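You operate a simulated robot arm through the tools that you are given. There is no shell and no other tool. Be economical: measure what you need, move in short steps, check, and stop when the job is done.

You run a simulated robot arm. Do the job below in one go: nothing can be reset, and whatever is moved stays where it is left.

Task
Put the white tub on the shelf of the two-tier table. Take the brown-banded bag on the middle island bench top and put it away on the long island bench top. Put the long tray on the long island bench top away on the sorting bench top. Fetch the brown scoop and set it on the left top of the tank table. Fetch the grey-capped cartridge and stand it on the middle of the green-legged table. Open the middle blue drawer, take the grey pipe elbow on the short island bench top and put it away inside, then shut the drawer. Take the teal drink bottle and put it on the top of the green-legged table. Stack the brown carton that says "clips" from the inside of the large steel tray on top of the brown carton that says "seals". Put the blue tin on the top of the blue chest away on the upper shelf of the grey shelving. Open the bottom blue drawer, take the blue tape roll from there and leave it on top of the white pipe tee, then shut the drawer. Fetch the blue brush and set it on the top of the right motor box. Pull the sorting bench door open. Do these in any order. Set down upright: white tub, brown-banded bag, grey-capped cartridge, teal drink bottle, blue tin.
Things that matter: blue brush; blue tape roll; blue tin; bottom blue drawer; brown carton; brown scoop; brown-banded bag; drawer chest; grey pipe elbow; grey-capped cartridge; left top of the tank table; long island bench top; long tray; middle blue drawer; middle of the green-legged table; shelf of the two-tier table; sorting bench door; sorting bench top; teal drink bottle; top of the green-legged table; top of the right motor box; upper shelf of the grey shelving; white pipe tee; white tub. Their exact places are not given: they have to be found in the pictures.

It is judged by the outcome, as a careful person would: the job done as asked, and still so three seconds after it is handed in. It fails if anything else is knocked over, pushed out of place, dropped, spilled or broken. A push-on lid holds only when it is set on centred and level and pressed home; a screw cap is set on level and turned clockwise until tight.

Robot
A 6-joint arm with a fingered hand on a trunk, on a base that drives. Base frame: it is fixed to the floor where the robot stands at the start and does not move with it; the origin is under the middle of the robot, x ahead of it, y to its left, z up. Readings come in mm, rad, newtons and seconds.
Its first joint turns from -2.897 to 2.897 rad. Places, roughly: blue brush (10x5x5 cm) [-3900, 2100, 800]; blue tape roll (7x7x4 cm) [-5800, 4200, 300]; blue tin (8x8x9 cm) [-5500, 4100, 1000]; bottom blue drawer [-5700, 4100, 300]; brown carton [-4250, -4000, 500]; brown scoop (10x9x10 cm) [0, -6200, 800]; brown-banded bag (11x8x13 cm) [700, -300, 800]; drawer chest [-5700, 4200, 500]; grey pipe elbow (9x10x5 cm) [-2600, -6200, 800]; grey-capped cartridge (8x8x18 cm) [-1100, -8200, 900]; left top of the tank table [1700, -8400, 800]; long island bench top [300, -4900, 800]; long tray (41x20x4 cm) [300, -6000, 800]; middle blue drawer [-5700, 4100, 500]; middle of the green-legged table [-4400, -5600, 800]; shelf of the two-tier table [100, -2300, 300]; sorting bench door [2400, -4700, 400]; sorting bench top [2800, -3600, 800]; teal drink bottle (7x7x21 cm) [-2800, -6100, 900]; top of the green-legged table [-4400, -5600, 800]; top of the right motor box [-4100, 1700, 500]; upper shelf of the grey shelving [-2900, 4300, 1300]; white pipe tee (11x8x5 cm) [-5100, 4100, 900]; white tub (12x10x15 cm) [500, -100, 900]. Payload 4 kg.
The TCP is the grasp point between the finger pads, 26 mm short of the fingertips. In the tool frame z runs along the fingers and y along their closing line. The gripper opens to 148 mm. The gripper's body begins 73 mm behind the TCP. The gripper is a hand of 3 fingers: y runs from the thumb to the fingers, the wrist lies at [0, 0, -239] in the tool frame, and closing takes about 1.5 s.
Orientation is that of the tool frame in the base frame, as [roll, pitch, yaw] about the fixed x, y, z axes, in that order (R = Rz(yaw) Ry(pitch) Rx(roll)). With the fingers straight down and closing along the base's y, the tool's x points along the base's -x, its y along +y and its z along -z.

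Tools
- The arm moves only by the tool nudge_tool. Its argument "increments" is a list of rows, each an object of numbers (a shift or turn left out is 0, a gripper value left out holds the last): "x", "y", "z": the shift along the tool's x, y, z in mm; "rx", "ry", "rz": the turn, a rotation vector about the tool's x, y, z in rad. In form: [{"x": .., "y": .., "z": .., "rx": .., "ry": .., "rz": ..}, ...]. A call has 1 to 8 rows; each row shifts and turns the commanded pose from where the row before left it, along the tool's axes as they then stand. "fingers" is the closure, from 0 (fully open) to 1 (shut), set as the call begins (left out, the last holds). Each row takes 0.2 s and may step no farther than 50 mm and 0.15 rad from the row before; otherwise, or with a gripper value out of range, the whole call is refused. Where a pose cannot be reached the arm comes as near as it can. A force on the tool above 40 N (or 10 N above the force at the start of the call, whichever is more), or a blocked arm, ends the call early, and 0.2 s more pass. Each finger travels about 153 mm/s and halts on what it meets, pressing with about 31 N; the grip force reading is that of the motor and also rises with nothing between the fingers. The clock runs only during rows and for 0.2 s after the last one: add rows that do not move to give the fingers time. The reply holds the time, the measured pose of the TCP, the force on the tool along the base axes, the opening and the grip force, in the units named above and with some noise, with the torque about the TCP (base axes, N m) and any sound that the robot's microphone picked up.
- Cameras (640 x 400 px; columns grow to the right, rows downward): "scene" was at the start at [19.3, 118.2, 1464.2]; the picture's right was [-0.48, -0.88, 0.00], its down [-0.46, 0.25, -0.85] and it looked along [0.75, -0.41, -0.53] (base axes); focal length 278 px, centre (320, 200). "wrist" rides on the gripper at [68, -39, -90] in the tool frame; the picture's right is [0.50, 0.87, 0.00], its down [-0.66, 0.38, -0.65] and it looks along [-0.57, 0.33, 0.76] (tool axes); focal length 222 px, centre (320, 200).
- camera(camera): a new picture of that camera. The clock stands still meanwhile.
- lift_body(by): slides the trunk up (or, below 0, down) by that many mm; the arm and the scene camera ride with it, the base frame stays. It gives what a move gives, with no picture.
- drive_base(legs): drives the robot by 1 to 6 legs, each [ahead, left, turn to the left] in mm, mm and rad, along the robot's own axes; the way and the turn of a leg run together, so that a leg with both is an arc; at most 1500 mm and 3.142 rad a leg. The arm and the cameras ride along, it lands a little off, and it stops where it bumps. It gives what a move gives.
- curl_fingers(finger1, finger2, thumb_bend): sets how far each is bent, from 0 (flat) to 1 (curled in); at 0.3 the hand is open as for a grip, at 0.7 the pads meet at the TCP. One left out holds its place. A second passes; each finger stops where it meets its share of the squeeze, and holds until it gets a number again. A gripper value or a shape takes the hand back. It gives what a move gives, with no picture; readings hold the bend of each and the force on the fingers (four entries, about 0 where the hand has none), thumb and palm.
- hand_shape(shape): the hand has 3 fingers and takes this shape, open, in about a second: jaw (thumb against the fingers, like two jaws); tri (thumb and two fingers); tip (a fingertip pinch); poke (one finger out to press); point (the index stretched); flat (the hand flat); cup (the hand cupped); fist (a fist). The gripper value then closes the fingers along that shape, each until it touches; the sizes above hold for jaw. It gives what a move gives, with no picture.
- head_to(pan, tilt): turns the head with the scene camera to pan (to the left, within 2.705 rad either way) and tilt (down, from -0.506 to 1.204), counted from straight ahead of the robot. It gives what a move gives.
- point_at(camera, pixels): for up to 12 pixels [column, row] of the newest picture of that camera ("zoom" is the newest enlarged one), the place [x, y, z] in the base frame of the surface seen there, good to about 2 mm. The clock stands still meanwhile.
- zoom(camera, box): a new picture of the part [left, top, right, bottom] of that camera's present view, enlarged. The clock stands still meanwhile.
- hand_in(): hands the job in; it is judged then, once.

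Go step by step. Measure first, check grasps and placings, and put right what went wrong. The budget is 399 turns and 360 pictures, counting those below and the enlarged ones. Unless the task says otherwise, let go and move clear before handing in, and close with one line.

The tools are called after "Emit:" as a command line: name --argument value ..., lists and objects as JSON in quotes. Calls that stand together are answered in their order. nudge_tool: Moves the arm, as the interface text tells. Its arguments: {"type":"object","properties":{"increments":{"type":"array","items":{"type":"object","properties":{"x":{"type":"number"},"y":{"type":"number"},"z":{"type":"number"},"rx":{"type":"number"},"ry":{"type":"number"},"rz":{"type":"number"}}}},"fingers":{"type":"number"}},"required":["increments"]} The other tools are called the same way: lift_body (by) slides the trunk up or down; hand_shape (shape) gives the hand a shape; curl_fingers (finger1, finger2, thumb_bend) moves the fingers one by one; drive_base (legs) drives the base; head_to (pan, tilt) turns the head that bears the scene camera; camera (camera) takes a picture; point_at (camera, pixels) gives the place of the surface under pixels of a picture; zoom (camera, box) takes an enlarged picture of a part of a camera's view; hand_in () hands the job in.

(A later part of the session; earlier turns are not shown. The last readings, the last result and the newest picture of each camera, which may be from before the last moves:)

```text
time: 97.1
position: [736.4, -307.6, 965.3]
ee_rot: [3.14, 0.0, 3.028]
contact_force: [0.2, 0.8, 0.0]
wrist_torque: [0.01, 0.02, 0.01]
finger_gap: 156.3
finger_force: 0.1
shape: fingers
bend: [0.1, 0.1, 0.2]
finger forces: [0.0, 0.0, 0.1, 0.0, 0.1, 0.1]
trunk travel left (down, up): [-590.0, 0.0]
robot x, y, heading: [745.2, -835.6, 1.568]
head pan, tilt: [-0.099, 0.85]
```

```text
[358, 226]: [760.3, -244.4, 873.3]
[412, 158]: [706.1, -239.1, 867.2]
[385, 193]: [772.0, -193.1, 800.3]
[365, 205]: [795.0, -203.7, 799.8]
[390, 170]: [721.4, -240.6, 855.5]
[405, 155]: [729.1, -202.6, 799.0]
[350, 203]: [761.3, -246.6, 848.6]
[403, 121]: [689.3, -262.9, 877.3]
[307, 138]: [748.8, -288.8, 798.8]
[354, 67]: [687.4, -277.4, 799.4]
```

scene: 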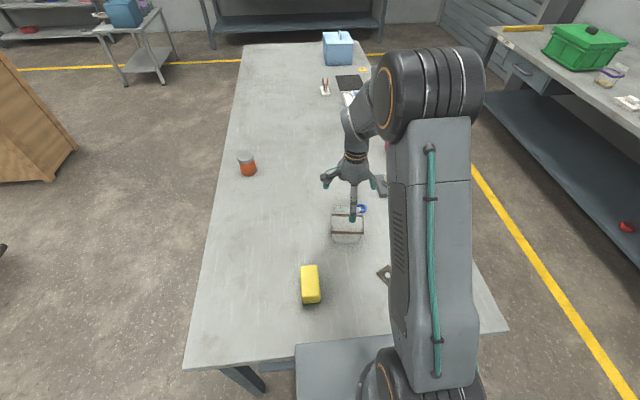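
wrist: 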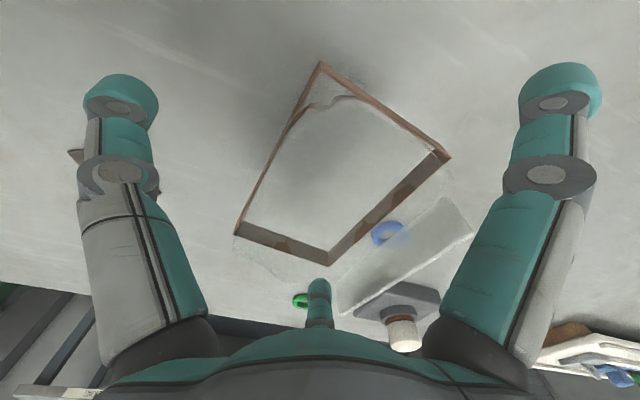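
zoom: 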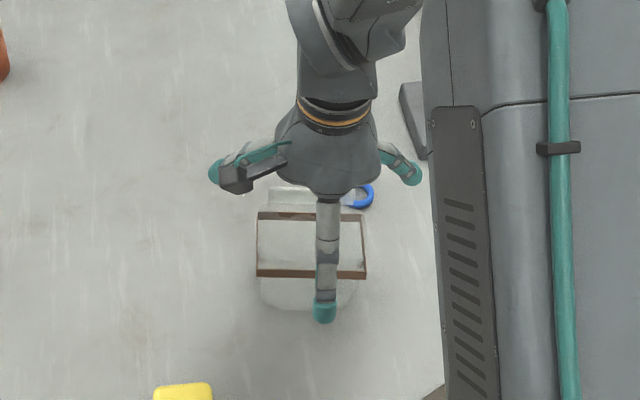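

The flap is a vertical plate at y≈-239, x 708–787. I'll centre on it, pre-shape the fingers, and lower so the tips just enter the mouth.

Emit:
nudge_tool --increments '[{"x": -4, "y": 35, "z": -20}, {"y": 34}, {}]'

Emit:
curl_fingers --finger1 0.45 --finger2 0.45 --thumb_bend 0.48

Emit:
nudge_tool --increments '[{"z": 40}, {"z": 38}, {}]'

Emit:
camera --camera "wrist"

Emit:
zoom --camera "scene" --box '[290, 150, 410, 270]'

```text
time: 97.9
position: [748.3, -240.5, 984.6]
ee_rot: [3.137, 0.001, 3.023]
contact_force: [0.8, 0.1, -0.3]
wrist_torque: [-0.06, 0.02, 0.0]
finger_gap: 156.1
finger_force: 0.0
shape: fingers
bend: [0.1, 0.1, 0.2]
finger forces: [0.0, 0.0, 0.0, 0.0, 0.1, 0.0]
trunk travel left (down, up): [-590.0, 0.0]
robot x, y, heading: [748.2, -836.1, 1.566]
head pan, tilt: [-0.099, 0.85]
```

```text
time: 98.9
position: [746.8, -240.2, 984.6]
ee_rot: [3.141, -0.001, 3.026]
contact_force: [-1.1, 0.2, -0.1]
wrist_torque: [0.02, -0.03, -0.02]
finger_gap: 74.2
finger_force: 0.1
shape: fingers
bend: [0.45, 0.45, 0.48]
finger forces: [0.1, 0.0, 0.0, 0.0, 0.1, 0.0]
trunk travel left (down, up): [-590.0, 0.0]
robot x, y, heading: [741.9, -835.1, 1.564]
head pan, tilt: [-0.099, 0.85]
```

```text
time: 99.7
position: [744.9, -240.7, 905.9]
ee_rot: [3.141, 0.0, 3.025]
contact_force: [0.9, -0.6, -0.2]
wrist_torque: [0.01, -0.02, 0.0]
finger_gap: 74.2
finger_force: 0.0
shape: fingers
bend: [0.45, 0.45, 0.48]
finger forces: [0.0, 0.0, 0.0, 0.0, 0.1, 0.0]
trunk travel left (down, up): [-590.0, 0.0]
robot x, y, heading: [743.2, -837.5, 1.566]
head pan, tilt: [-0.099, 0.85]
```

```text
294 pictures are left
```

wrist: 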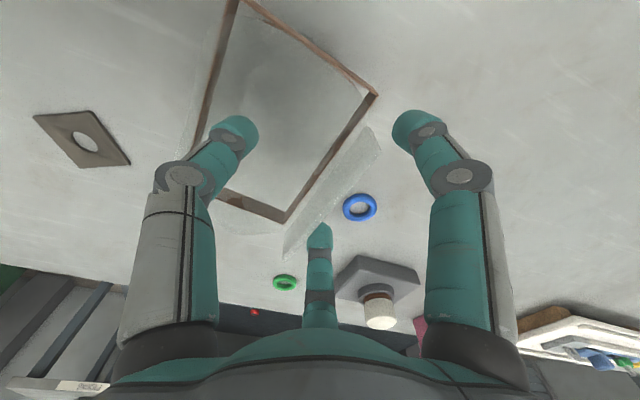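

```text
3.33 times, centred on (350, 210) of scene
```

zoom: 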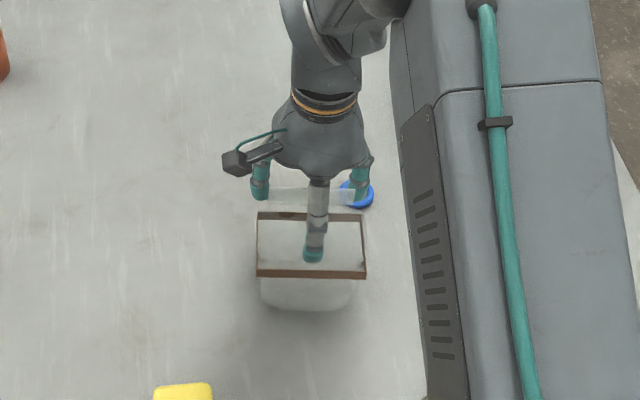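

Emit:
point_at --camera "zoom" --pixels '[[261, 192], [360, 197], [313, 255], [275, 195], [348, 195]]'

```text
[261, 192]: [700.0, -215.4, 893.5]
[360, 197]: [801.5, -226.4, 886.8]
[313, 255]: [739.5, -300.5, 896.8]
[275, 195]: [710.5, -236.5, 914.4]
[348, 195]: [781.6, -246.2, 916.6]
```

The two fingers stand ±50 mm apart, just beyond the flap's edges. Rise and try the tip shape.

Emit:
nudge_tool --increments '[{"z": -40}, {"z": -40}, {}]'

Emit:
hand_shape --shape "tip"

Emit:
camera --camera "wrist"

Emit:
zoom --camera "scene" --box '[290, 150, 410, 270]'

```text
time: 100.5
position: [746.3, -238.1, 987.5]
ee_rot: [3.138, 0.001, 3.028]
contact_force: [-0.4, -0.8, 0.2]
wrist_torque: [-0.01, 0.01, -0.01]
finger_gap: 74.3
finger_force: 0.0
shape: fingers
bend: [0.45, 0.45, 0.48]
finger forces: [0.1, 0.0, 0.1, 0.1, 0.1, 0.0]
trunk travel left (down, up): [-590.0, 0.0]
robot x, y, heading: [746.4, -837.1, 1.561]
head pan, tilt: [-0.099, 0.85]
```

```text
time: 101.4
position: [747.3, -237.3, 988.2]
ee_rot: [3.139, 0.0, 3.025]
contact_force: [-0.4, 0.8, -0.1]
wrist_torque: [0.02, -0.01, -0.01]
finger_gap: 147.9
finger_force: 0.0
shape: tip
bend: [0.3, 0.3, 0.3]
finger forces: [0.1, 0.1, 0.0, 0.1, 0.1, 0.1]
trunk travel left (down, up): [-590.0, 0.0]
robot x, y, heading: [747.6, -836.2, 1.568]
head pan, tilt: [-0.099, 0.85]
```

```text
292 pictures are left
```

wrist: 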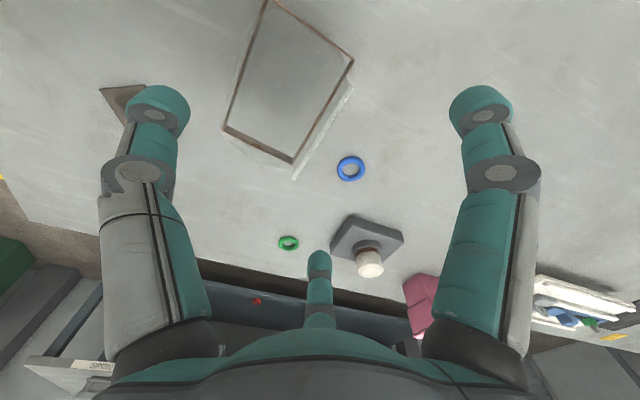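

```text
3.33 times, centred on (350, 210) of scene
```

zoom: 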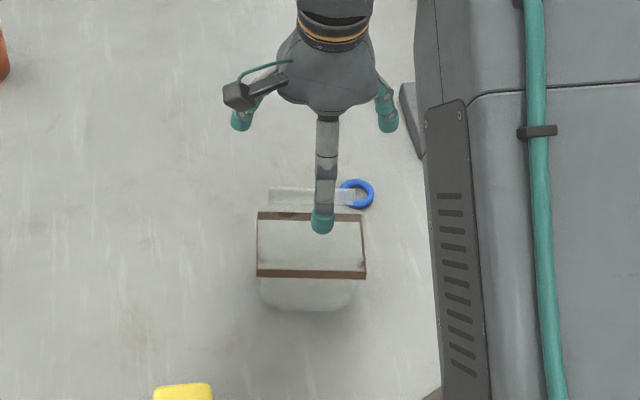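

The hand is a centric three-jaw: fingers converge to the TCP, so the flap pinch will work after all. Back to jaw, pre-shape, descend, close.

Emit:
hand_shape --shape "jaw"

Emit:
curl_fingers --finger1 0.47 --finger2 0.47 --thumb_bend 0.5

Emit:
nudge_tool --increments '[{"z": 40}, {"z": 41}, {}]'

Emit:
curl_fingers --finger1 0.72 --finger2 0.72 --thumb_bend 0.72

Emit:
camera --camera "wrist"

Emit:
zoom --camera "scene" --box '[290, 150, 410, 270]'

```text
time: 102.3
position: [746.8, -237.2, 988.8]
ee_rot: [3.139, -0.001, 3.027]
contact_force: [0.2, 0.3, 0.5]
wrist_torque: [0.0, 0.0, 0.05]
finger_gap: 147.6
finger_force: 0.1
shape: jaw
bend: [0.3, 0.3, 0.3]
finger forces: [0.0, 0.0, 0.1, 0.0, 0.0, 0.0]
trunk travel left (down, up): [-590.0, 0.0]
robot x, y, heading: [744.3, -834.4, 1.565]
head pan, tilt: [-0.099, 0.85]
```

```text
time: 103.3
position: [747.0, -237.2, 987.6]
ee_rot: [3.139, 0.0, 3.028]
contact_force: [0.1, 0.1, 0.5]
wrist_torque: [0.02, 0.0, -0.01]
finger_gap: 67.9
finger_force: 0.1
shape: fingers
bend: [0.47, 0.47, 0.5]
finger forces: [0.1, 0.1, 0.0, 0.1, 0.1, 0.1]
trunk travel left (down, up): [-590.0, 0.0]
robot x, y, heading: [744.6, -836.2, 1.56]
head pan, tilt: [-0.099, 0.85]
```

```text
time: 104.1
position: [746.2, -236.7, 906.8]
ee_rot: [3.14, -0.002, 3.026]
contact_force: [0.8, 0.1, 0.2]
wrist_torque: [-0.01, 0.02, -0.03]
finger_gap: 67.4
finger_force: 0.1
shape: fingers
bend: [0.47, 0.47, 0.5]
finger forces: [0.1, 0.1, 0.0, 0.0, 0.0, 0.1]
trunk travel left (down, up): [-590.0, 0.0]
robot x, y, heading: [749.4, -834.3, 1.564]
head pan, tilt: [-0.099, 0.85]
```

```text
time: 105.1
position: [747.1, -237.5, 907.4]
ee_rot: [3.14, 0.0, 3.026]
contact_force: [0.4, 0.5, 0.0]
wrist_torque: [-0.01, -0.04, 0.03]
finger_gap: 2.2
finger_force: 4.8
shape: fingers
bend: [0.68, 0.68, 0.69]
finger forces: [2.5, 2.4, 0.0, 0.0, 4.7, 0.0]
trunk travel left (down, up): [-590.0, 0.0]
robot x, y, heading: [746.4, -836.7, 1.564]
head pan, tilt: [-0.099, 0.85]
```

```text
290 pictures are left
```

wrist: 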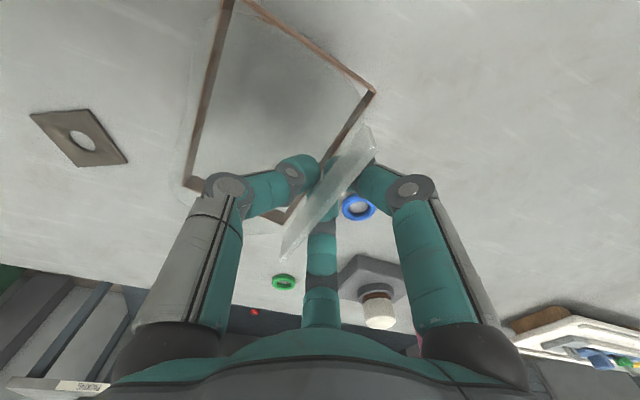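

```text
3.33 times, centred on (350, 210) of scene
```

zoom: 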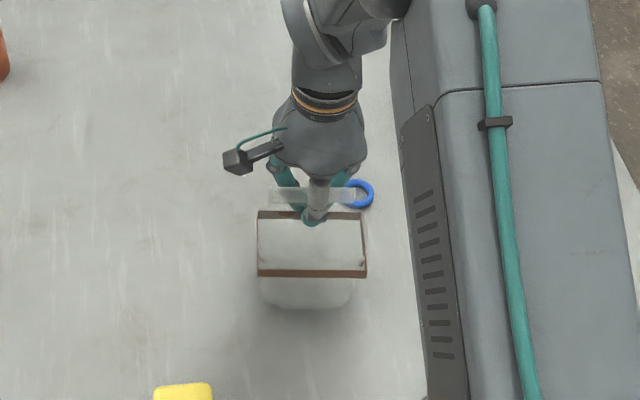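

The flap is pinched. Squeeze fully and lift.

Emit:
curl_fingers --finger1 0.9 --finger2 0.9 --thumb_bend 0.9

Emit:
nudge_tool --increments '[{"z": -15}, {"z": -35}, {"z": -40}, {"z": -40}, {}]'

Emit:
camera --camera "wrist"

Emit:
zoom --camera "scene" --box '[290, 130, 410, 270]'

```text
time: 106.1
position: [746.4, -237.7, 906.5]
ee_rot: [3.141, -0.001, 3.027]
contact_force: [-0.8, 0.2, -0.7]
wrist_torque: [0.02, 0.0, -0.02]
finger_gap: 0.0
finger_force: 28.9
shape: fingers
bend: [0.76, 0.76, 0.75]
finger forces: [16.9, 17.0, 0.0, 0.1, 23.7, 0.0]
trunk travel left (down, up): [-590.0, 0.0]
robot x, y, heading: [744.9, -831.8, 1.562]
head pan, tilt: [-0.099, 0.85]
```

```text
time: 107.3
position: [751.3, -240.3, 1036.0]
ee_rot: [3.14, 0.0, 3.026]
contact_force: [0.8, 0.2, -0.3]
wrist_torque: [0.01, 0.01, 0.02]
finger_gap: 0.1
finger_force: 29.8
shape: fingers
bend: [0.76, 0.76, 0.76]
finger forces: [17.8, 18.0, 0.0, 0.1, 23.8, 0.0]
trunk travel left (down, up): [-590.0, 0.0]
robot x, y, heading: [747.0, -836.1, 1.568]
head pan, tilt: [-0.099, 0.85]
```

```text
288 pictures are left
```

wrist: 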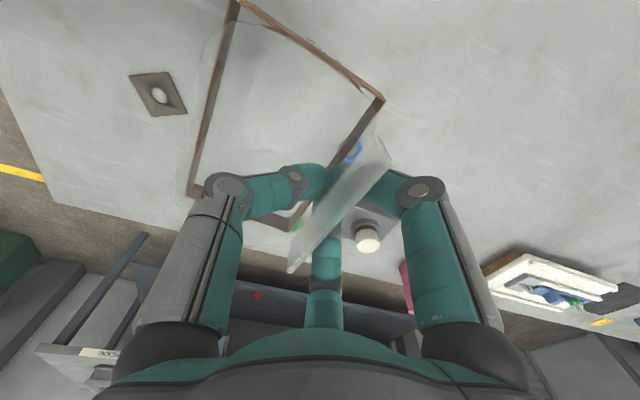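

```text
2.86 times, centred on (350, 200) of scene
```

zoom: 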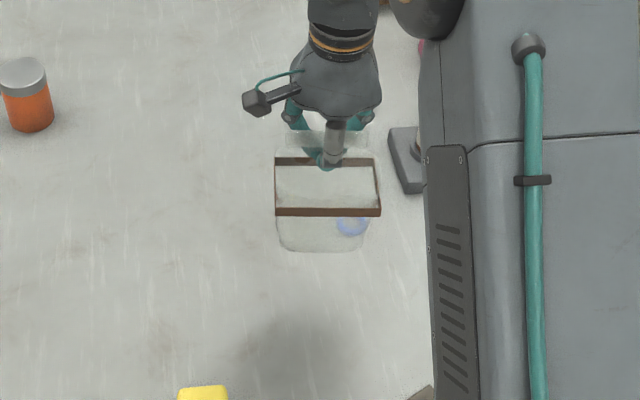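

Firm and upright. Raise a little and drive toward the long island bench, along x≈1150.

Emit:
nudge_tool --increments '[{"z": -40}, {"z": -40}, {"x": 20}]'

Emit:
drive_base --legs '[[-280, 0, 0], [0, 0, -1.571], [0, 0, -1.571], [0, 400, 0], [1400, 0, 0], [600, 0, 0]]'

Emit:
head_to --pan -0.3 --tilt 0.4

Emit:
camera --camera "scene"

```text
time: 108.1
position: [730.3, -236.6, 1117.3]
ee_rot: [3.141, 0.001, 3.027]
contact_force: [0.5, 0.0, -0.4]
wrist_torque: [0.05, -0.02, 0.01]
finger_gap: 0.0
finger_force: 31.0
shape: fingers
bend: [0.76, 0.76, 0.76]
finger forces: [18.6, 18.5, 0.0, 0.0, 24.1, 0.0]
trunk travel left (down, up): [-590.0, 0.0]
robot x, y, heading: [750.1, -832.6, 1.567]
head pan, tilt: [-0.099, 0.85]
```

```text
time: 129.3
position: [1159.8, -3705.0, 1116.5]
ee_rot: [3.14, 0.001, -0.119]
contact_force: [-0.8, 0.4, -1.1]
wrist_torque: [-0.03, -0.01, -0.02]
finger_gap: 0.0
finger_force: 29.0
shape: fingers
bend: [0.76, 0.76, 0.77]
finger forces: [18.0, 18.1, 0.0, 0.0, 21.9, 0.1]
trunk travel left (down, up): [-590.0, 0.0]
robot x, y, heading: [1144.1, -3105.8, -1.578]
head pan, tilt: [-0.099, 0.85]
```

```text
time: 130.2
position: [1160.1, -3705.0, 1117.1]
ee_rot: [3.14, -0.001, -0.119]
contact_force: [0.3, -0.1, -0.3]
wrist_torque: [-0.04, -0.01, -0.01]
finger_gap: 0.1
finger_force: 29.1
shape: fingers
bend: [0.76, 0.76, 0.77]
finger forces: [17.9, 18.1, 0.0, 0.0, 21.9, 0.1]
trunk travel left (down, up): [-590.0, 0.0]
robot x, y, heading: [1147.6, -3107.1, -1.58]
head pan, tilt: [-0.3, 0.4]
```

```text
286 pictures are left
```

scene: 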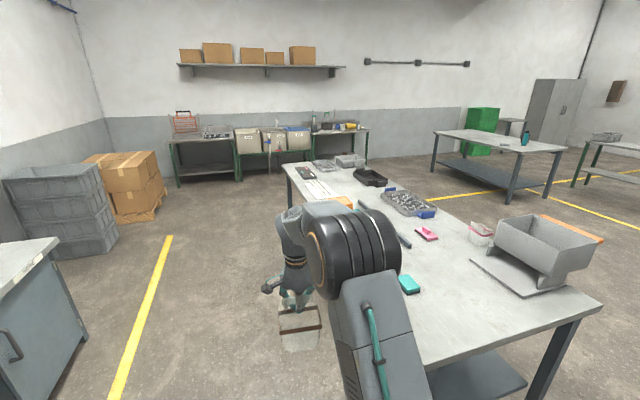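

Emit:
point_at --camera "scene" --pixels '[[600, 303], [455, 290], [410, 284], [427, 233], [480, 232], [500, 280], [380, 220], [440, 350], [290, 168], [385, 280], [470, 320], [430, 260]]'

Emit:
zoom --camera "scene" --box '[260, 120, 620, 360]'

```text
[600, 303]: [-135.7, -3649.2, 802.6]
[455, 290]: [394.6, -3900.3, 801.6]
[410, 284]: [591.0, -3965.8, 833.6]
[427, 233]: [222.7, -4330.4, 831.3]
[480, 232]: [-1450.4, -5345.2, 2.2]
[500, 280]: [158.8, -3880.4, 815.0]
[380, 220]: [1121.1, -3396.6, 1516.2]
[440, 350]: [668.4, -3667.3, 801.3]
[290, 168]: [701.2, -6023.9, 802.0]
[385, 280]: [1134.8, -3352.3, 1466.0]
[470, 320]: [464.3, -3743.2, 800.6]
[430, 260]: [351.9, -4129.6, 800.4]
```

```text
1.67 times, centred on (440, 240) of scene
```

zoom: 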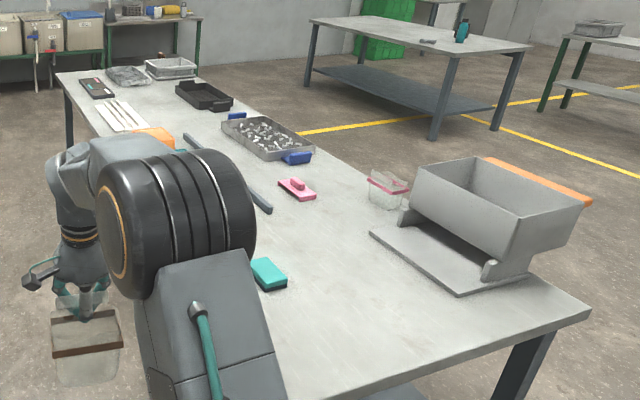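

There is free bench space at about (500,-3790). Turn to face -x and slide along.

Emit:
drive_base --legs '[[0, 0, -1.565], [0, 670, 0], [47, 0, 0]]'

Emit:
head_to --pan 0.1 --tilt 0.85

Emit:
camera --camera "scene"

```text
time: 138.3
position: [488.9, -3792.1, 1115.9]
ee_rot: [3.141, 0.001, -1.697]
contact_force: [-0.7, -0.3, -0.5]
wrist_torque: [0.02, 0.04, 0.02]
finger_gap: 0.0
finger_force: 28.4
shape: fingers
bend: [0.76, 0.76, 0.77]
finger forces: [17.9, 18.0, 0.0, 0.0, 21.4, 0.0]
trunk travel left (down, up): [-590.0, 0.0]
robot x, y, heading: [1090.0, -3784.2, 3.125]
head pan, tilt: [-0.3, 0.4]
```

```text
time: 139.2
position: [489.3, -3794.4, 1117.7]
ee_rot: [3.139, 0.0, -1.697]
contact_force: [-0.1, 0.1, -0.7]
wrist_torque: [-0.03, 0.01, 0.01]
finger_gap: 0.1
finger_force: 29.1
shape: fingers
bend: [0.76, 0.76, 0.77]
finger forces: [17.9, 18.0, 0.0, 0.0, 21.4, 0.1]
trunk travel left (down, up): [-590.0, 0.0]
robot x, y, heading: [1088.5, -3782.7, 3.128]
head pan, tilt: [0.099, 0.85]
```

```text
284 pictures are left
```

scene: 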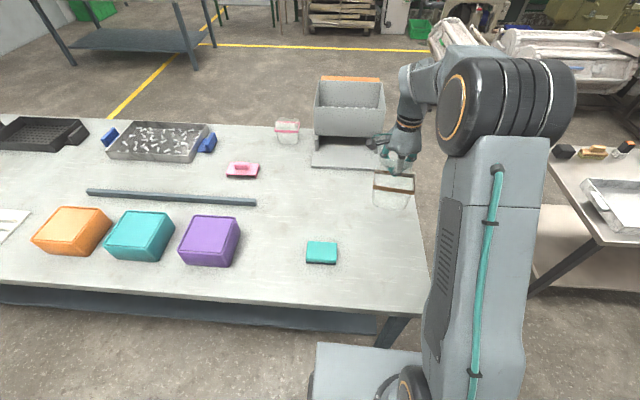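

Clear spot beneath. Lower to the bench.

Emit:
nudge_tool --increments '[{"z": 45}, {"z": 45}, {"z": 45}, {"z": 45}, {"z": 18}, {}]'

Emit:
nudge_tool --increments '[{"z": 5}, {"z": 4}, {}]'

Emit:
zoom --camera "scene" --box '[320, 100, 460, 260]'

```text
time: 140.6
position: [488.2, -3792.6, 919.7]
ee_rot: [3.14, 0.001, -1.696]
contact_force: [0.3, 0.2, -0.1]
wrist_torque: [-0.01, 0.01, -0.01]
finger_gap: 0.0
finger_force: 30.1
shape: fingers
bend: [0.76, 0.76, 0.78]
finger forces: [19.4, 19.2, 0.0, 0.0, 23.0, 0.0]
trunk travel left (down, up): [-590.0, 0.0]
robot x, y, heading: [1085.8, -3782.7, 3.124]
head pan, tilt: [0.099, 0.85]
```

```text
time: 141.4
position: [488.5, -3794.1, 910.1]
ee_rot: [3.141, 0.001, -1.697]
contact_force: [0.3, -0.3, -0.5]
wrist_torque: [0.04, 0.02, 0.03]
finger_gap: 0.0
finger_force: 30.4
shape: fingers
bend: [0.76, 0.76, 0.78]
finger forces: [19.2, 19.4, 0.0, 0.0, 23.1, 0.0]
trunk travel left (down, up): [-590.0, 0.0]
robot x, y, heading: [1083.2, -3787.0, 3.13]
head pan, tilt: [0.099, 0.85]
```

```text
2.50 times, centred on (390, 180) of scene
```

zoom: 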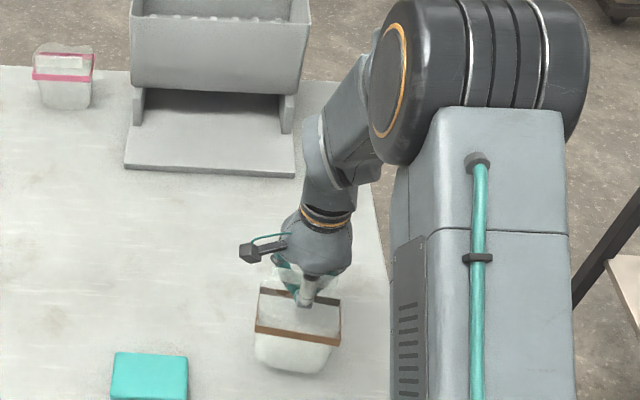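

Still no contact (force ~0); lower a few more mm until it touches.

Emit:
nudge_tool --increments '[{"z": 3}, {"z": 2}, {}]'

Emit:
nudge_tool --increments '[{"z": 2}, {"z": 2}, {}]'

```text
time: 142.2
position: [487.9, -3794.9, 903.5]
ee_rot: [3.141, 0.0, -1.696]
contact_force: [-0.1, -0.5, -0.3]
wrist_torque: [-0.01, 0.03, 0.0]
finger_gap: 0.0
finger_force: 31.0
shape: fingers
bend: [0.76, 0.76, 0.78]
finger forces: [19.4, 19.4, 0.0, 0.0, 23.1, 0.1]
trunk travel left (down, up): [-590.0, 0.0]
robot x, y, heading: [1088.2, -3785.6, 3.125]
head pan, tilt: [0.099, 0.85]
```

```text
time: 143.0
position: [488.3, -3793.4, 900.6]
ee_rot: [3.141, 0.0, -1.697]
contact_force: [-0.5, 0.7, -0.9]
wrist_torque: [0.0, 0.06, 0.0]
finger_gap: 0.0
finger_force: 30.4
shape: fingers
bend: [0.76, 0.76, 0.78]
finger forces: [19.4, 19.5, 0.0, 0.1, 23.1, 0.1]
trunk travel left (down, up): [-590.0, 0.0]
robot x, y, heading: [1088.5, -3781.9, 3.126]
head pan, tilt: [0.099, 0.85]
```

Emit:
zoom --camera "scene" --box '[350, 140, 430, 260]'

Emit:
point_at --camera "scene" --pixels '[[385, 232], [400, 233], [425, 235], [385, 218], [395, 236], [440, 220]]'

```text
3.33 times, centred on (390, 200) of scene
```

zoom: 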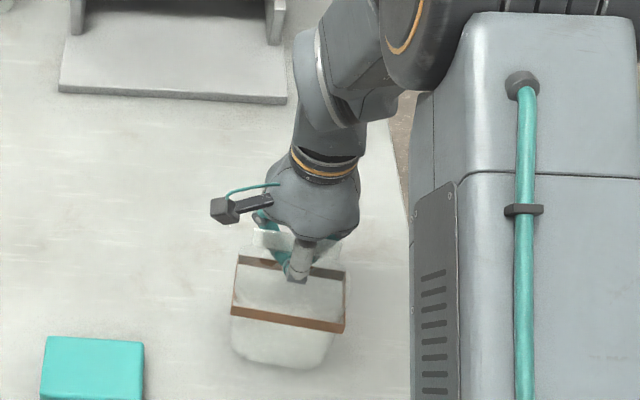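

```text
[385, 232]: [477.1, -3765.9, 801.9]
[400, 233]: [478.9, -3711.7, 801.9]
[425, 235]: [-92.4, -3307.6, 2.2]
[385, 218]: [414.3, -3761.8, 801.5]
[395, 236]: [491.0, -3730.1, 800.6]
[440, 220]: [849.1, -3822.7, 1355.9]
```

Emit:
point_at --camera "zoom" --pixels '[[285, 321], [237, 310], [340, 328], [255, 262], [335, 273], [240, 352], [325, 345], [280, 365]]'

```text
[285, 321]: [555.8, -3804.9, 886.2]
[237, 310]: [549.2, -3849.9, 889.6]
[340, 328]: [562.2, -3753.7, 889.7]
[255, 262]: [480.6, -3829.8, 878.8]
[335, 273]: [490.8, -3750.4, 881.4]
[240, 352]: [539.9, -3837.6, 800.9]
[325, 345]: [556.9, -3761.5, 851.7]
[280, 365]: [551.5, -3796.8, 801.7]
```

The band reads 887 near / 880 far: essentially down, tilted ~5°. I'll lower 3 more mm and open.

Emit:
nudge_tool --increments '[{"z": 2}, {"z": 1}, {}]'

Emit:
curl_fingers --finger1 0.5 --finger2 0.5 --thumb_bend 0.55

Emit:
nudge_tool --increments '[{"z": -20}, {"z": -40}, {"z": -45}, {"z": -45}, {}]'

Emit:
zoom --camera "scene" --box '[330, 100, 450, 260]'

Emit:
camera --camera "wrist"

```text
time: 143.8
position: [489.0, -3793.5, 898.2]
ee_rot: [3.139, -0.002, -1.696]
contact_force: [0.0, 0.3, 5.3]
wrist_torque: [-0.02, 0.03, 0.01]
finger_gap: 0.0
finger_force: 31.9
shape: fingers
bend: [0.76, 0.76, 0.78]
finger forces: [20.1, 20.2, 0.0, 0.0, 23.4, 0.1]
trunk travel left (down, up): [-590.0, 0.0]
robot x, y, heading: [1087.3, -3779.2, 3.127]
head pan, tilt: [0.099, 0.85]
```

```text
time: 144.8
position: [489.0, -3794.0, 898.0]
ee_rot: [3.14, 0.0, -1.697]
contact_force: [0.4, -0.2, -0.1]
wrist_torque: [-0.01, 0.0, 0.04]
finger_gap: 53.8
finger_force: 0.1
shape: fingers
bend: [0.5, 0.5, 0.55]
finger forces: [0.1, 0.0, 0.0, 0.0, 0.1, 0.1]
trunk travel left (down, up): [-590.0, 0.0]
robot x, y, heading: [1089.6, -3783.4, 3.128]
head pan, tilt: [0.099, 0.85]
```

```text
time: 146.0
position: [488.7, -3792.0, 1047.8]
ee_rot: [3.14, 0.0, -1.695]
contact_force: [-0.3, -1.1, 0.4]
wrist_torque: [0.0, -0.04, 0.04]
finger_gap: 53.8
finger_force: 0.0
shape: fingers
bend: [0.5, 0.5, 0.55]
finger forces: [0.0, 0.0, 0.1, 0.0, 0.0, 0.0]
trunk travel left (down, up): [-590.0, 0.0]
robot x, y, heading: [1087.2, -3783.0, 3.129]
head pan, tilt: [0.099, 0.85]
```

```text
2.50 times, centred on (390, 180) of scene
```

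zoom: 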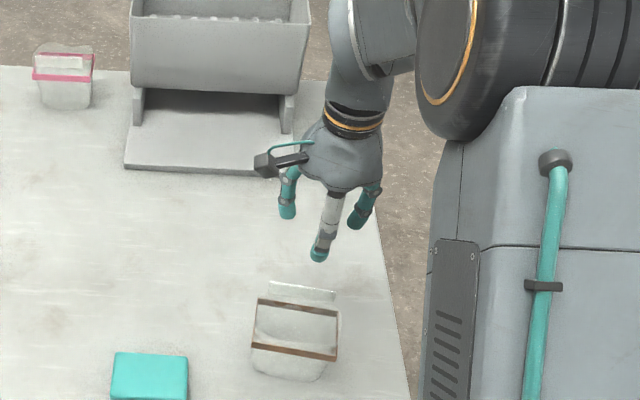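

```text
280 pictures are left
```

wrist: 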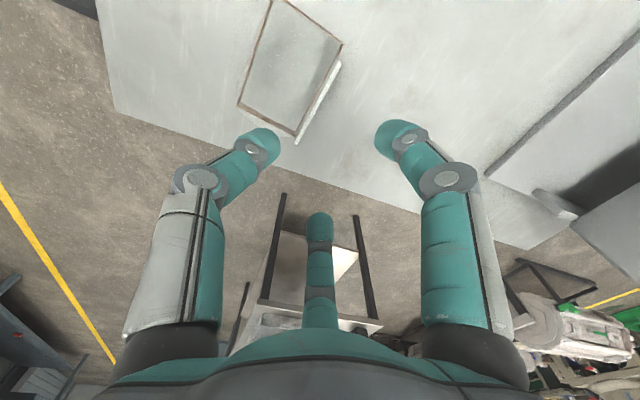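

The bag stands. Next the long tray near (300,-6000): raise and slide along the bench.

Emit:
nudge_tool --fingers 0.0 --increments '[{"z": -40}, {"z": -40}, {"z": -20}]'

Emit:
drive_base --legs '[[-60, 0, 0.013], [0, 1100, 0], [0, 1100, 0]]'

Emit:
camera --camera "scene"

```text
time: 146.8
position: [489.2, -3791.8, 1147.3]
ee_rot: [3.141, 0.001, -1.696]
contact_force: [-0.2, 0.1, 0.2]
wrist_torque: [-0.01, 0.01, 0.03]
finger_gap: 148.1
finger_force: 0.1
shape: jaw
bend: [0.3, 0.3, 0.3]
finger forces: [0.0, 0.1, 0.1, 0.0, 0.1, 0.1]
trunk travel left (down, up): [-590.0, 0.0]
robot x, y, heading: [1085.8, -3778.6, 3.126]
head pan, tilt: [0.099, 0.85]
```

```text
time: 158.2
position: [525.6, -5987.2, 1146.0]
ee_rot: [3.139, 0.001, -1.698]
contact_force: [0.4, -0.6, 0.1]
wrist_torque: [0.04, 0.02, 0.0]
finger_gap: 147.7
finger_force: 0.0
shape: jaw
bend: [0.3, 0.3, 0.3]
finger forces: [0.0, 0.0, 0.1, 0.1, 0.0, 0.0]
trunk travel left (down, up): [-590.0, 0.0]
robot x, y, heading: [1124.0, -5978.6, 3.127]
head pan, tilt: [0.099, 0.85]
```

```text
279 pictures are left
```

scene: 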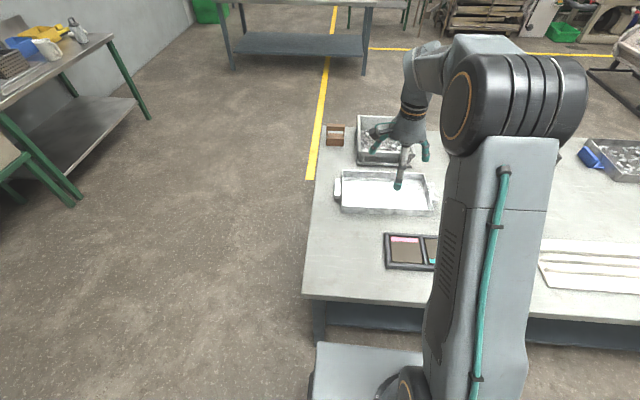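

Emit:
point_at --camera "scene" --pixels '[[340, 172], [342, 205], [432, 212], [428, 175], [335, 190], [385, 195], [385, 178], [437, 195], [335, 133], [307, 295], [315, 150], [380, 210]]'

Emit:
zoom --camera "scene" --box '[300, 100, 460, 300]'

Emit:
camera --camera "wrist"

```text
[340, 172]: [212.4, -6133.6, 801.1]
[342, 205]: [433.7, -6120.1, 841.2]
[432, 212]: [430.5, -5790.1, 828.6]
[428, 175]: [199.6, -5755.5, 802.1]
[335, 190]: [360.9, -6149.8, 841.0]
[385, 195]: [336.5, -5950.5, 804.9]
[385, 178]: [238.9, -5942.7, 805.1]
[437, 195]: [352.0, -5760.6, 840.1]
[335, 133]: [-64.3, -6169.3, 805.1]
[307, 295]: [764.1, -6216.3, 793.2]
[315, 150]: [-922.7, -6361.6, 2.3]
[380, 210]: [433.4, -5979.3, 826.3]
```

```text
2.00 times, centred on (380, 200) of scene
```

zoom: 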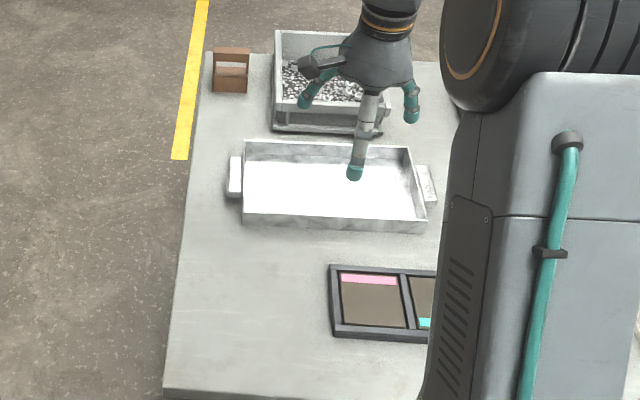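

```text
277 pictures are left
```

wrist: 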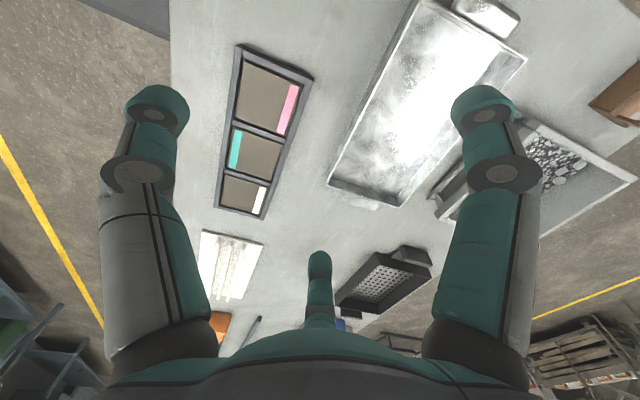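

The long tray is the steel one: x 225–435, y -6150…-5760, rim z 841. I'll pinch the middle of its near long wall from above. First go closer and align.

Emit:
drive_base --legs '[[115, 0, 0.01]]'

Emit:
nudge_tool --increments '[{"rz": -0.13}, {}]'

```text
time: 159.4
position: [408.5, -5993.1, 1146.2]
ee_rot: [3.141, 0.001, -1.686]
contact_force: [-0.9, 0.3, 0.3]
wrist_torque: [-0.04, -0.03, -0.03]
finger_gap: 147.9
finger_force: 0.0
shape: jaw
bend: [0.3, 0.3, 0.3]
finger forces: [0.0, 0.1, 0.0, 0.0, 0.1, 0.0]
trunk travel left (down, up): [-590.0, 0.0]
robot x, y, heading: [1004.1, -5981.1, 3.139]
head pan, tilt: [0.099, 0.85]
```

```text
time: 160.0
position: [409.2, -5993.6, 1146.5]
ee_rot: [3.139, 0.0, -1.557]
contact_force: [0.0, -0.1, 0.4]
wrist_torque: [-0.05, -0.02, 0.01]
finger_gap: 148.1
finger_force: 0.0
shape: jaw
bend: [0.3, 0.3, 0.3]
finger forces: [0.0, 0.1, 0.0, 0.0, 0.0, 0.1]
trunk travel left (down, up): [-590.0, 0.0]
robot x, y, heading: [1008.1, -5978.9, 3.141]
head pan, tilt: [0.099, 0.85]
```

Emit:
nudge_tool --increments '[{"x": -38, "y": -24}, {"z": 49}, {"z": 49}, {"z": 49}, {"z": 49}, {}]'

Emit:
camera --camera "wrist"

Emit:
camera --camera "scene"

```text
time: 161.4
position: [432.4, -5953.5, 949.9]
ee_rot: [3.141, 0.0, -1.555]
contact_force: [0.3, -0.3, -0.1]
wrist_torque: [-0.03, 0.01, 0.01]
finger_gap: 148.2
finger_force: 0.1
shape: jaw
bend: [0.3, 0.3, 0.3]
finger forces: [0.0, 0.0, 0.1, 0.0, 0.0, 0.0]
trunk travel left (down, up): [-590.0, 0.0]
robot x, y, heading: [1008.6, -5976.8, 3.138]
head pan, tilt: [0.099, 0.85]
```

```text
276 pictures are left
```

wrist: 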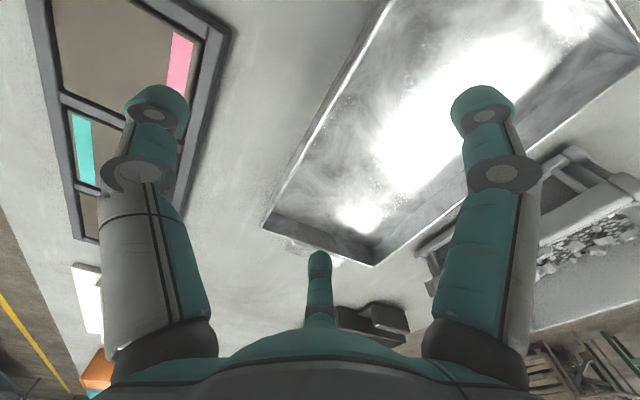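

```text
275 pictures are left
```

scene: 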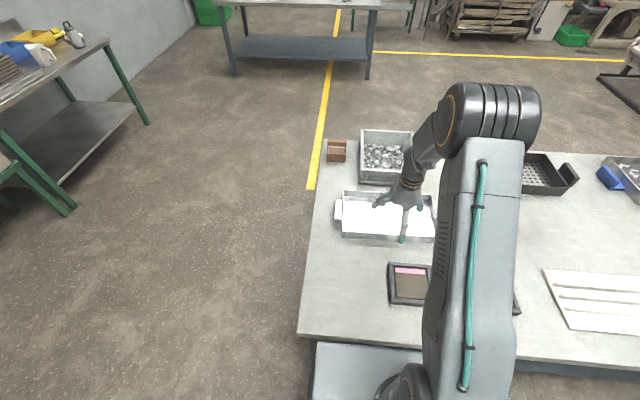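

Emit:
point_at --camera "wrist" --pixels '[[300, 160], [345, 80], [305, 165], [270, 222], [375, 262], [220, 60], [330, 130]]'

Emit:
curl_fingers --finger1 0.52 --finger2 0.52 --thumb_bend 0.52

```text
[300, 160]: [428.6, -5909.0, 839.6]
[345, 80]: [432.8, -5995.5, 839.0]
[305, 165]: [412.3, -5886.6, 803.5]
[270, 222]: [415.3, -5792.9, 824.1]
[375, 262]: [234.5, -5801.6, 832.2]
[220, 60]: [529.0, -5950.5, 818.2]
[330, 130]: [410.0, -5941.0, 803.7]
```

```text
time: 162.4
position: [433.8, -5953.6, 949.5]
ee_rot: [3.142, 0.0, -1.554]
contact_force: [0.6, 0.3, -0.7]
wrist_torque: [-0.04, -0.02, 0.03]
finger_gap: 56.1
finger_force: 0.1
shape: fingers
bend: [0.52, 0.52, 0.52]
finger forces: [0.0, 0.0, 0.1, 0.1, 0.1, 0.1]
trunk travel left (down, up): [-590.0, 0.0]
robot x, y, heading: [1004.6, -5978.3, 3.137]
head pan, tilt: [0.099, 0.85]
```

Emit:
nudge_tool --increments '[{"z": 45, "y": 3}, {"z": 45}, {"z": 22}, {}]'

Emit:
curl_fingers --finger1 0.95 --finger2 0.95 --thumb_bend 0.95

Emit:
camera --camera "wrist"

Emit:
zoom --camera "scene" --box '[310, 150, 470, 270]'

```text
time: 163.4
position: [427.6, -5954.0, 839.3]
ee_rot: [3.14, 0.0, -1.556]
contact_force: [0.1, -0.5, 0.8]
wrist_torque: [-0.03, 0.01, 0.02]
finger_gap: 56.1
finger_force: 0.0
shape: fingers
bend: [0.52, 0.52, 0.52]
finger forces: [0.0, 0.0, 0.0, 0.1, 0.0, 0.1]
trunk travel left (down, up): [-590.0, 0.0]
robot x, y, heading: [1007.5, -5981.5, 3.139]
head pan, tilt: [0.099, 0.85]
```

```text
time: 164.4
position: [428.2, -5953.0, 838.1]
ee_rot: [3.14, -0.001, -1.556]
contact_force: [1.7, -0.2, -2.4]
wrist_torque: [0.01, 0.02, 0.0]
finger_gap: 0.6
finger_force: 30.9
shape: fingers
bend: [0.75, 0.75, 0.74]
finger forces: [18.2, 18.2, 0.1, 0.0, 25.6, 0.0]
trunk travel left (down, up): [-590.0, 0.0]
robot x, y, heading: [1005.7, -5980.1, 3.143]
head pan, tilt: [0.099, 0.85]
```

```text
274 pictures are left
```

wrist: 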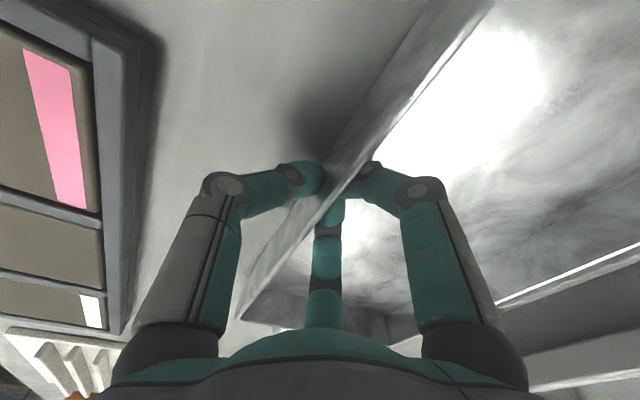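

```text
3.33 times, centred on (390, 210) of scene
```

zoom: 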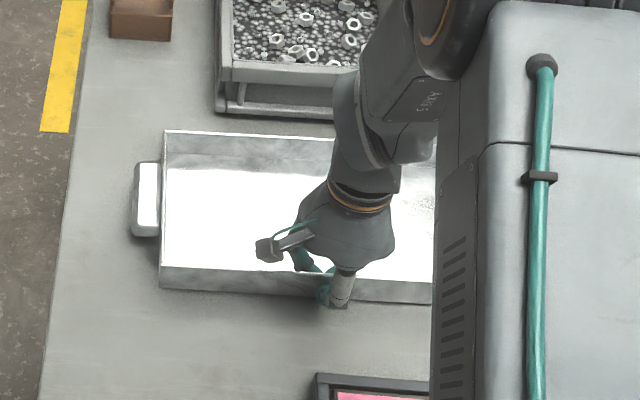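

Pinched well (31 N). Lift 40 mm and see whether it stays level.

Emit:
nudge_tool --increments '[{"z": -10}, {"z": -10}, {"z": -20}, {}]'

Emit:
zoom --camera "scene" --box '[310, 150, 470, 270]'

Emit:
point_at --camera "scene" --pixels '[[354, 184], [390, 187], [353, 217], [420, 224], [346, 195]]'

```text
time: 165.4
position: [429.6, -5954.2, 878.4]
ee_rot: [3.141, 0.001, -1.556]
contact_force: [0.1, -0.1, -2.2]
wrist_torque: [0.0, 0.01, 0.03]
finger_gap: 0.7
finger_force: 30.5
shape: fingers
bend: [0.75, 0.75, 0.75]
finger forces: [18.4, 18.2, 0.0, 0.0, 24.4, 0.0]
trunk travel left (down, up): [-590.0, 0.0]
robot x, y, heading: [1011.0, -5976.5, 3.139]
head pan, tilt: [0.099, 0.85]
```

```text
3.33 times, centred on (390, 210) of scene
```

zoom: 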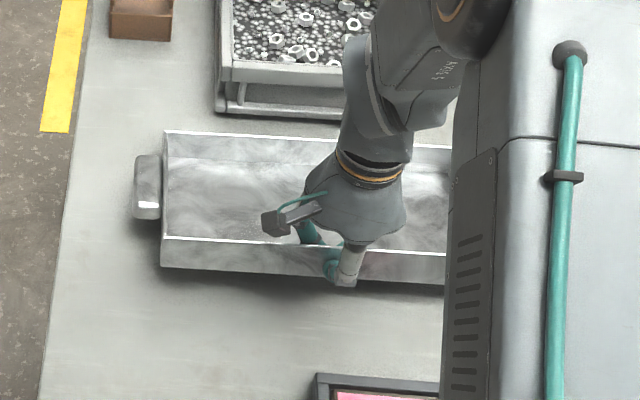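

```text
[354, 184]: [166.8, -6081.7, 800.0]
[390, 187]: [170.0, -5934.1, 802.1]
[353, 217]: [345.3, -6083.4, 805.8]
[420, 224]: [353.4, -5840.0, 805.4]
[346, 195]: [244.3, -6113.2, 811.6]
```

Emit:
point_at --camera "zoom" --pixels '[[250, 134], [200, 133], [200, 239], [280, 244], [240, 200], [145, 160], [145, 210], [200, 265]]'

```text
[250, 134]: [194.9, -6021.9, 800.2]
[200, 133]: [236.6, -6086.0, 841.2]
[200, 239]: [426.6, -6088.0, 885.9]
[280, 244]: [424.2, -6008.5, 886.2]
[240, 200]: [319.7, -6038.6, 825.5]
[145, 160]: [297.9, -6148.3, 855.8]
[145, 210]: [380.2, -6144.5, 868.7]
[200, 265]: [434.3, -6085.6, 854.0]
```

The far edge still rests on the bench (rim 841 vs 886), so it pivots in the grip. Lift a bit more to see if it holds at an angle.

Emit:
nudge_tool --increments '[{"z": -20}, {"z": -20}, {"z": -20}, {}]'

Emit:
zoom --camera "scene" --box '[310, 150, 470, 270]'

Emit:
point_at --camera "zoom" --pixels '[[200, 150], [180, 145], [200, 239], [250, 210], [145, 160], [145, 210], [200, 265]]'

```text
time: 166.4
position: [430.2, -5954.8, 937.7]
ee_rot: [3.142, -0.001, -1.556]
contact_force: [0.8, -0.1, -4.2]
wrist_torque: [0.03, -0.47, 0.02]
finger_gap: 2.1
finger_force: 35.6
shape: fingers
bend: [0.75, 0.75, 0.76]
finger forces: [21.0, 20.9, 0.0, 0.0, 28.2, 0.1]
trunk travel left (down, up): [-590.0, 0.0]
robot x, y, heading: [1006.1, -5978.0, 3.138]
head pan, tilt: [0.099, 0.85]
```

```text
3.33 times, centred on (390, 210) of scene
```

zoom: 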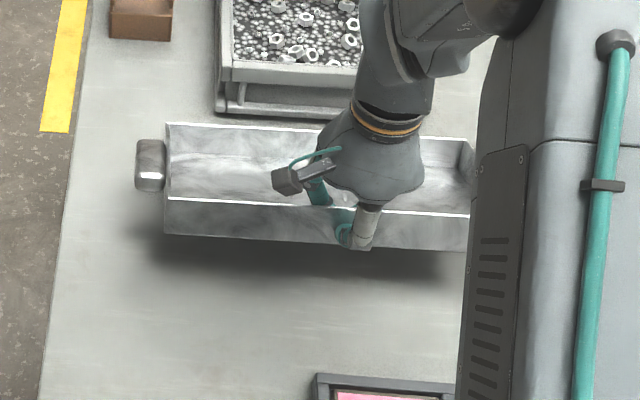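

```text
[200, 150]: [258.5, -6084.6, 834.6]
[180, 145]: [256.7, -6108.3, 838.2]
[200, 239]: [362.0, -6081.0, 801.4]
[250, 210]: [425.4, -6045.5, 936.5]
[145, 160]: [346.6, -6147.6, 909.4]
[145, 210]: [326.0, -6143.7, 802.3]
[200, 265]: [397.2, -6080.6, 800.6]
```

It now hangs free (4.2 N) at roughly 28° and is holding. I'll tilt the hand to level the tray.

Emit:
nudge_tool --increments '[{"rx": -0.08}, {"rx": -0.08}, {"rx": -0.08}, {"rx": -0.08}, {"rx": -0.08}, {"rx": -0.08}, {}]'

Emit:
zoom --camera "scene" --box '[310, 130, 470, 250]'

Emit:
point_at --camera "zoom" --pixels '[[200, 210], [180, 205], [200, 289], [250, 290], [145, 220], [145, 270], [200, 160]]'

```text
time: 168.0
position: [430.2, -5954.7, 939.5]
ee_rot: [2.661, 0.001, -1.555]
contact_force: [0.0, -0.5, -4.4]
wrist_torque: [0.02, -0.54, 0.0]
finger_gap: 1.8
finger_force: 35.8
shape: fingers
bend: [0.75, 0.75, 0.77]
finger forces: [21.1, 21.1, 0.0, 0.0, 30.1, 0.1]
out of reach, approached as far as the arm can: row 5
trunk travel left (down, up): [-590.0, 0.0]
robot x, y, heading: [1009.7, -5975.9, 3.139]
head pan, tilt: [0.099, 0.85]
```

```text
3.33 times, centred on (390, 190) of scene
```

zoom: 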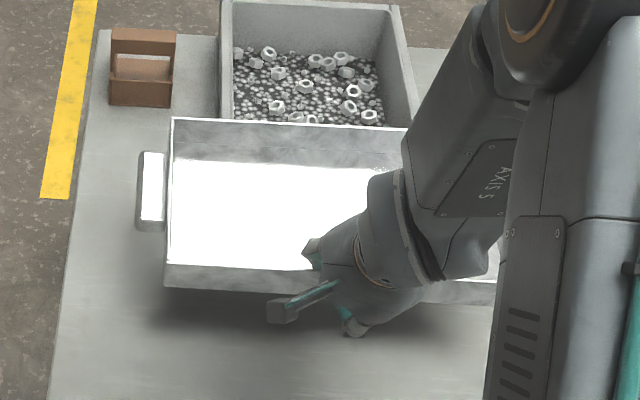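

```text
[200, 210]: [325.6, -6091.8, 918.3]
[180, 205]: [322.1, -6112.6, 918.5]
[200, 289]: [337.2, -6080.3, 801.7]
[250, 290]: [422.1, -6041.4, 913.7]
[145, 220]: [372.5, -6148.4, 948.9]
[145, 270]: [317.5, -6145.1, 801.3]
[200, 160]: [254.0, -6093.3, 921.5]
```

Level now (floor 918–921). Back away, turn right to face the sorting bench, and slide along it.

Emit:
drive_base --legs '[[-380, 0, 0], [0, 0, -1.571], [0, 0, -1.571], [0, 1000, 0], [0, 1000, 0]]'

Emit:
head_to --pan 0.0 --tilt 0.5

Emit:
camera --camera "scene"

```text
time: 187.9
position: [1990.2, -3939.0, 937.3]
ee_rot: [2.662, -0.001, 1.585]
contact_force: [0.4, -0.6, -4.7]
wrist_torque: [-0.02, 0.52, -0.01]
finger_gap: 1.6
finger_force: 21.5
shape: fingers
bend: [0.75, 0.75, 0.77]
finger forces: [8.1, 8.3, 0.0, 0.0, 26.7, 0.0]
trunk travel left (down, up): [-590.0, 0.0]
robot x, y, heading: [1412.0, -3915.6, -0.008]
head pan, tilt: [0.099, 0.85]
```

```text
time: 188.8
position: [1990.2, -3939.8, 938.4]
ee_rot: [2.662, -0.001, 1.584]
contact_force: [-0.4, -0.5, -5.9]
wrist_torque: [0.01, 0.53, -0.01]
finger_gap: 1.2
finger_force: 21.5
shape: fingers
bend: [0.75, 0.75, 0.77]
finger forces: [8.3, 8.4, 0.0, 0.0, 26.9, 0.0]
trunk travel left (down, up): [-590.0, 0.0]
robot x, y, heading: [1416.0, -3917.5, -0.004]
head pan, tilt: [0.0, 0.499]
```

```text
269 pictures are left
```

scene: 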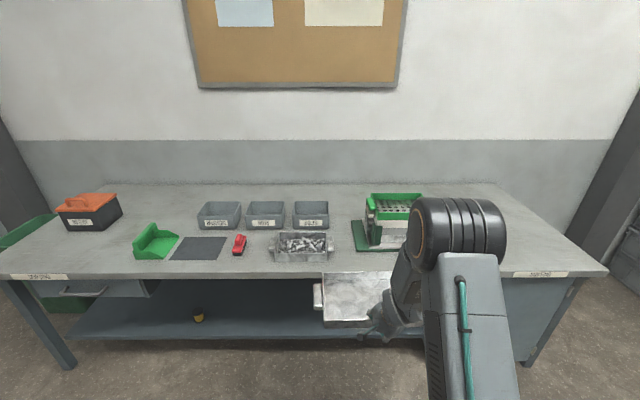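

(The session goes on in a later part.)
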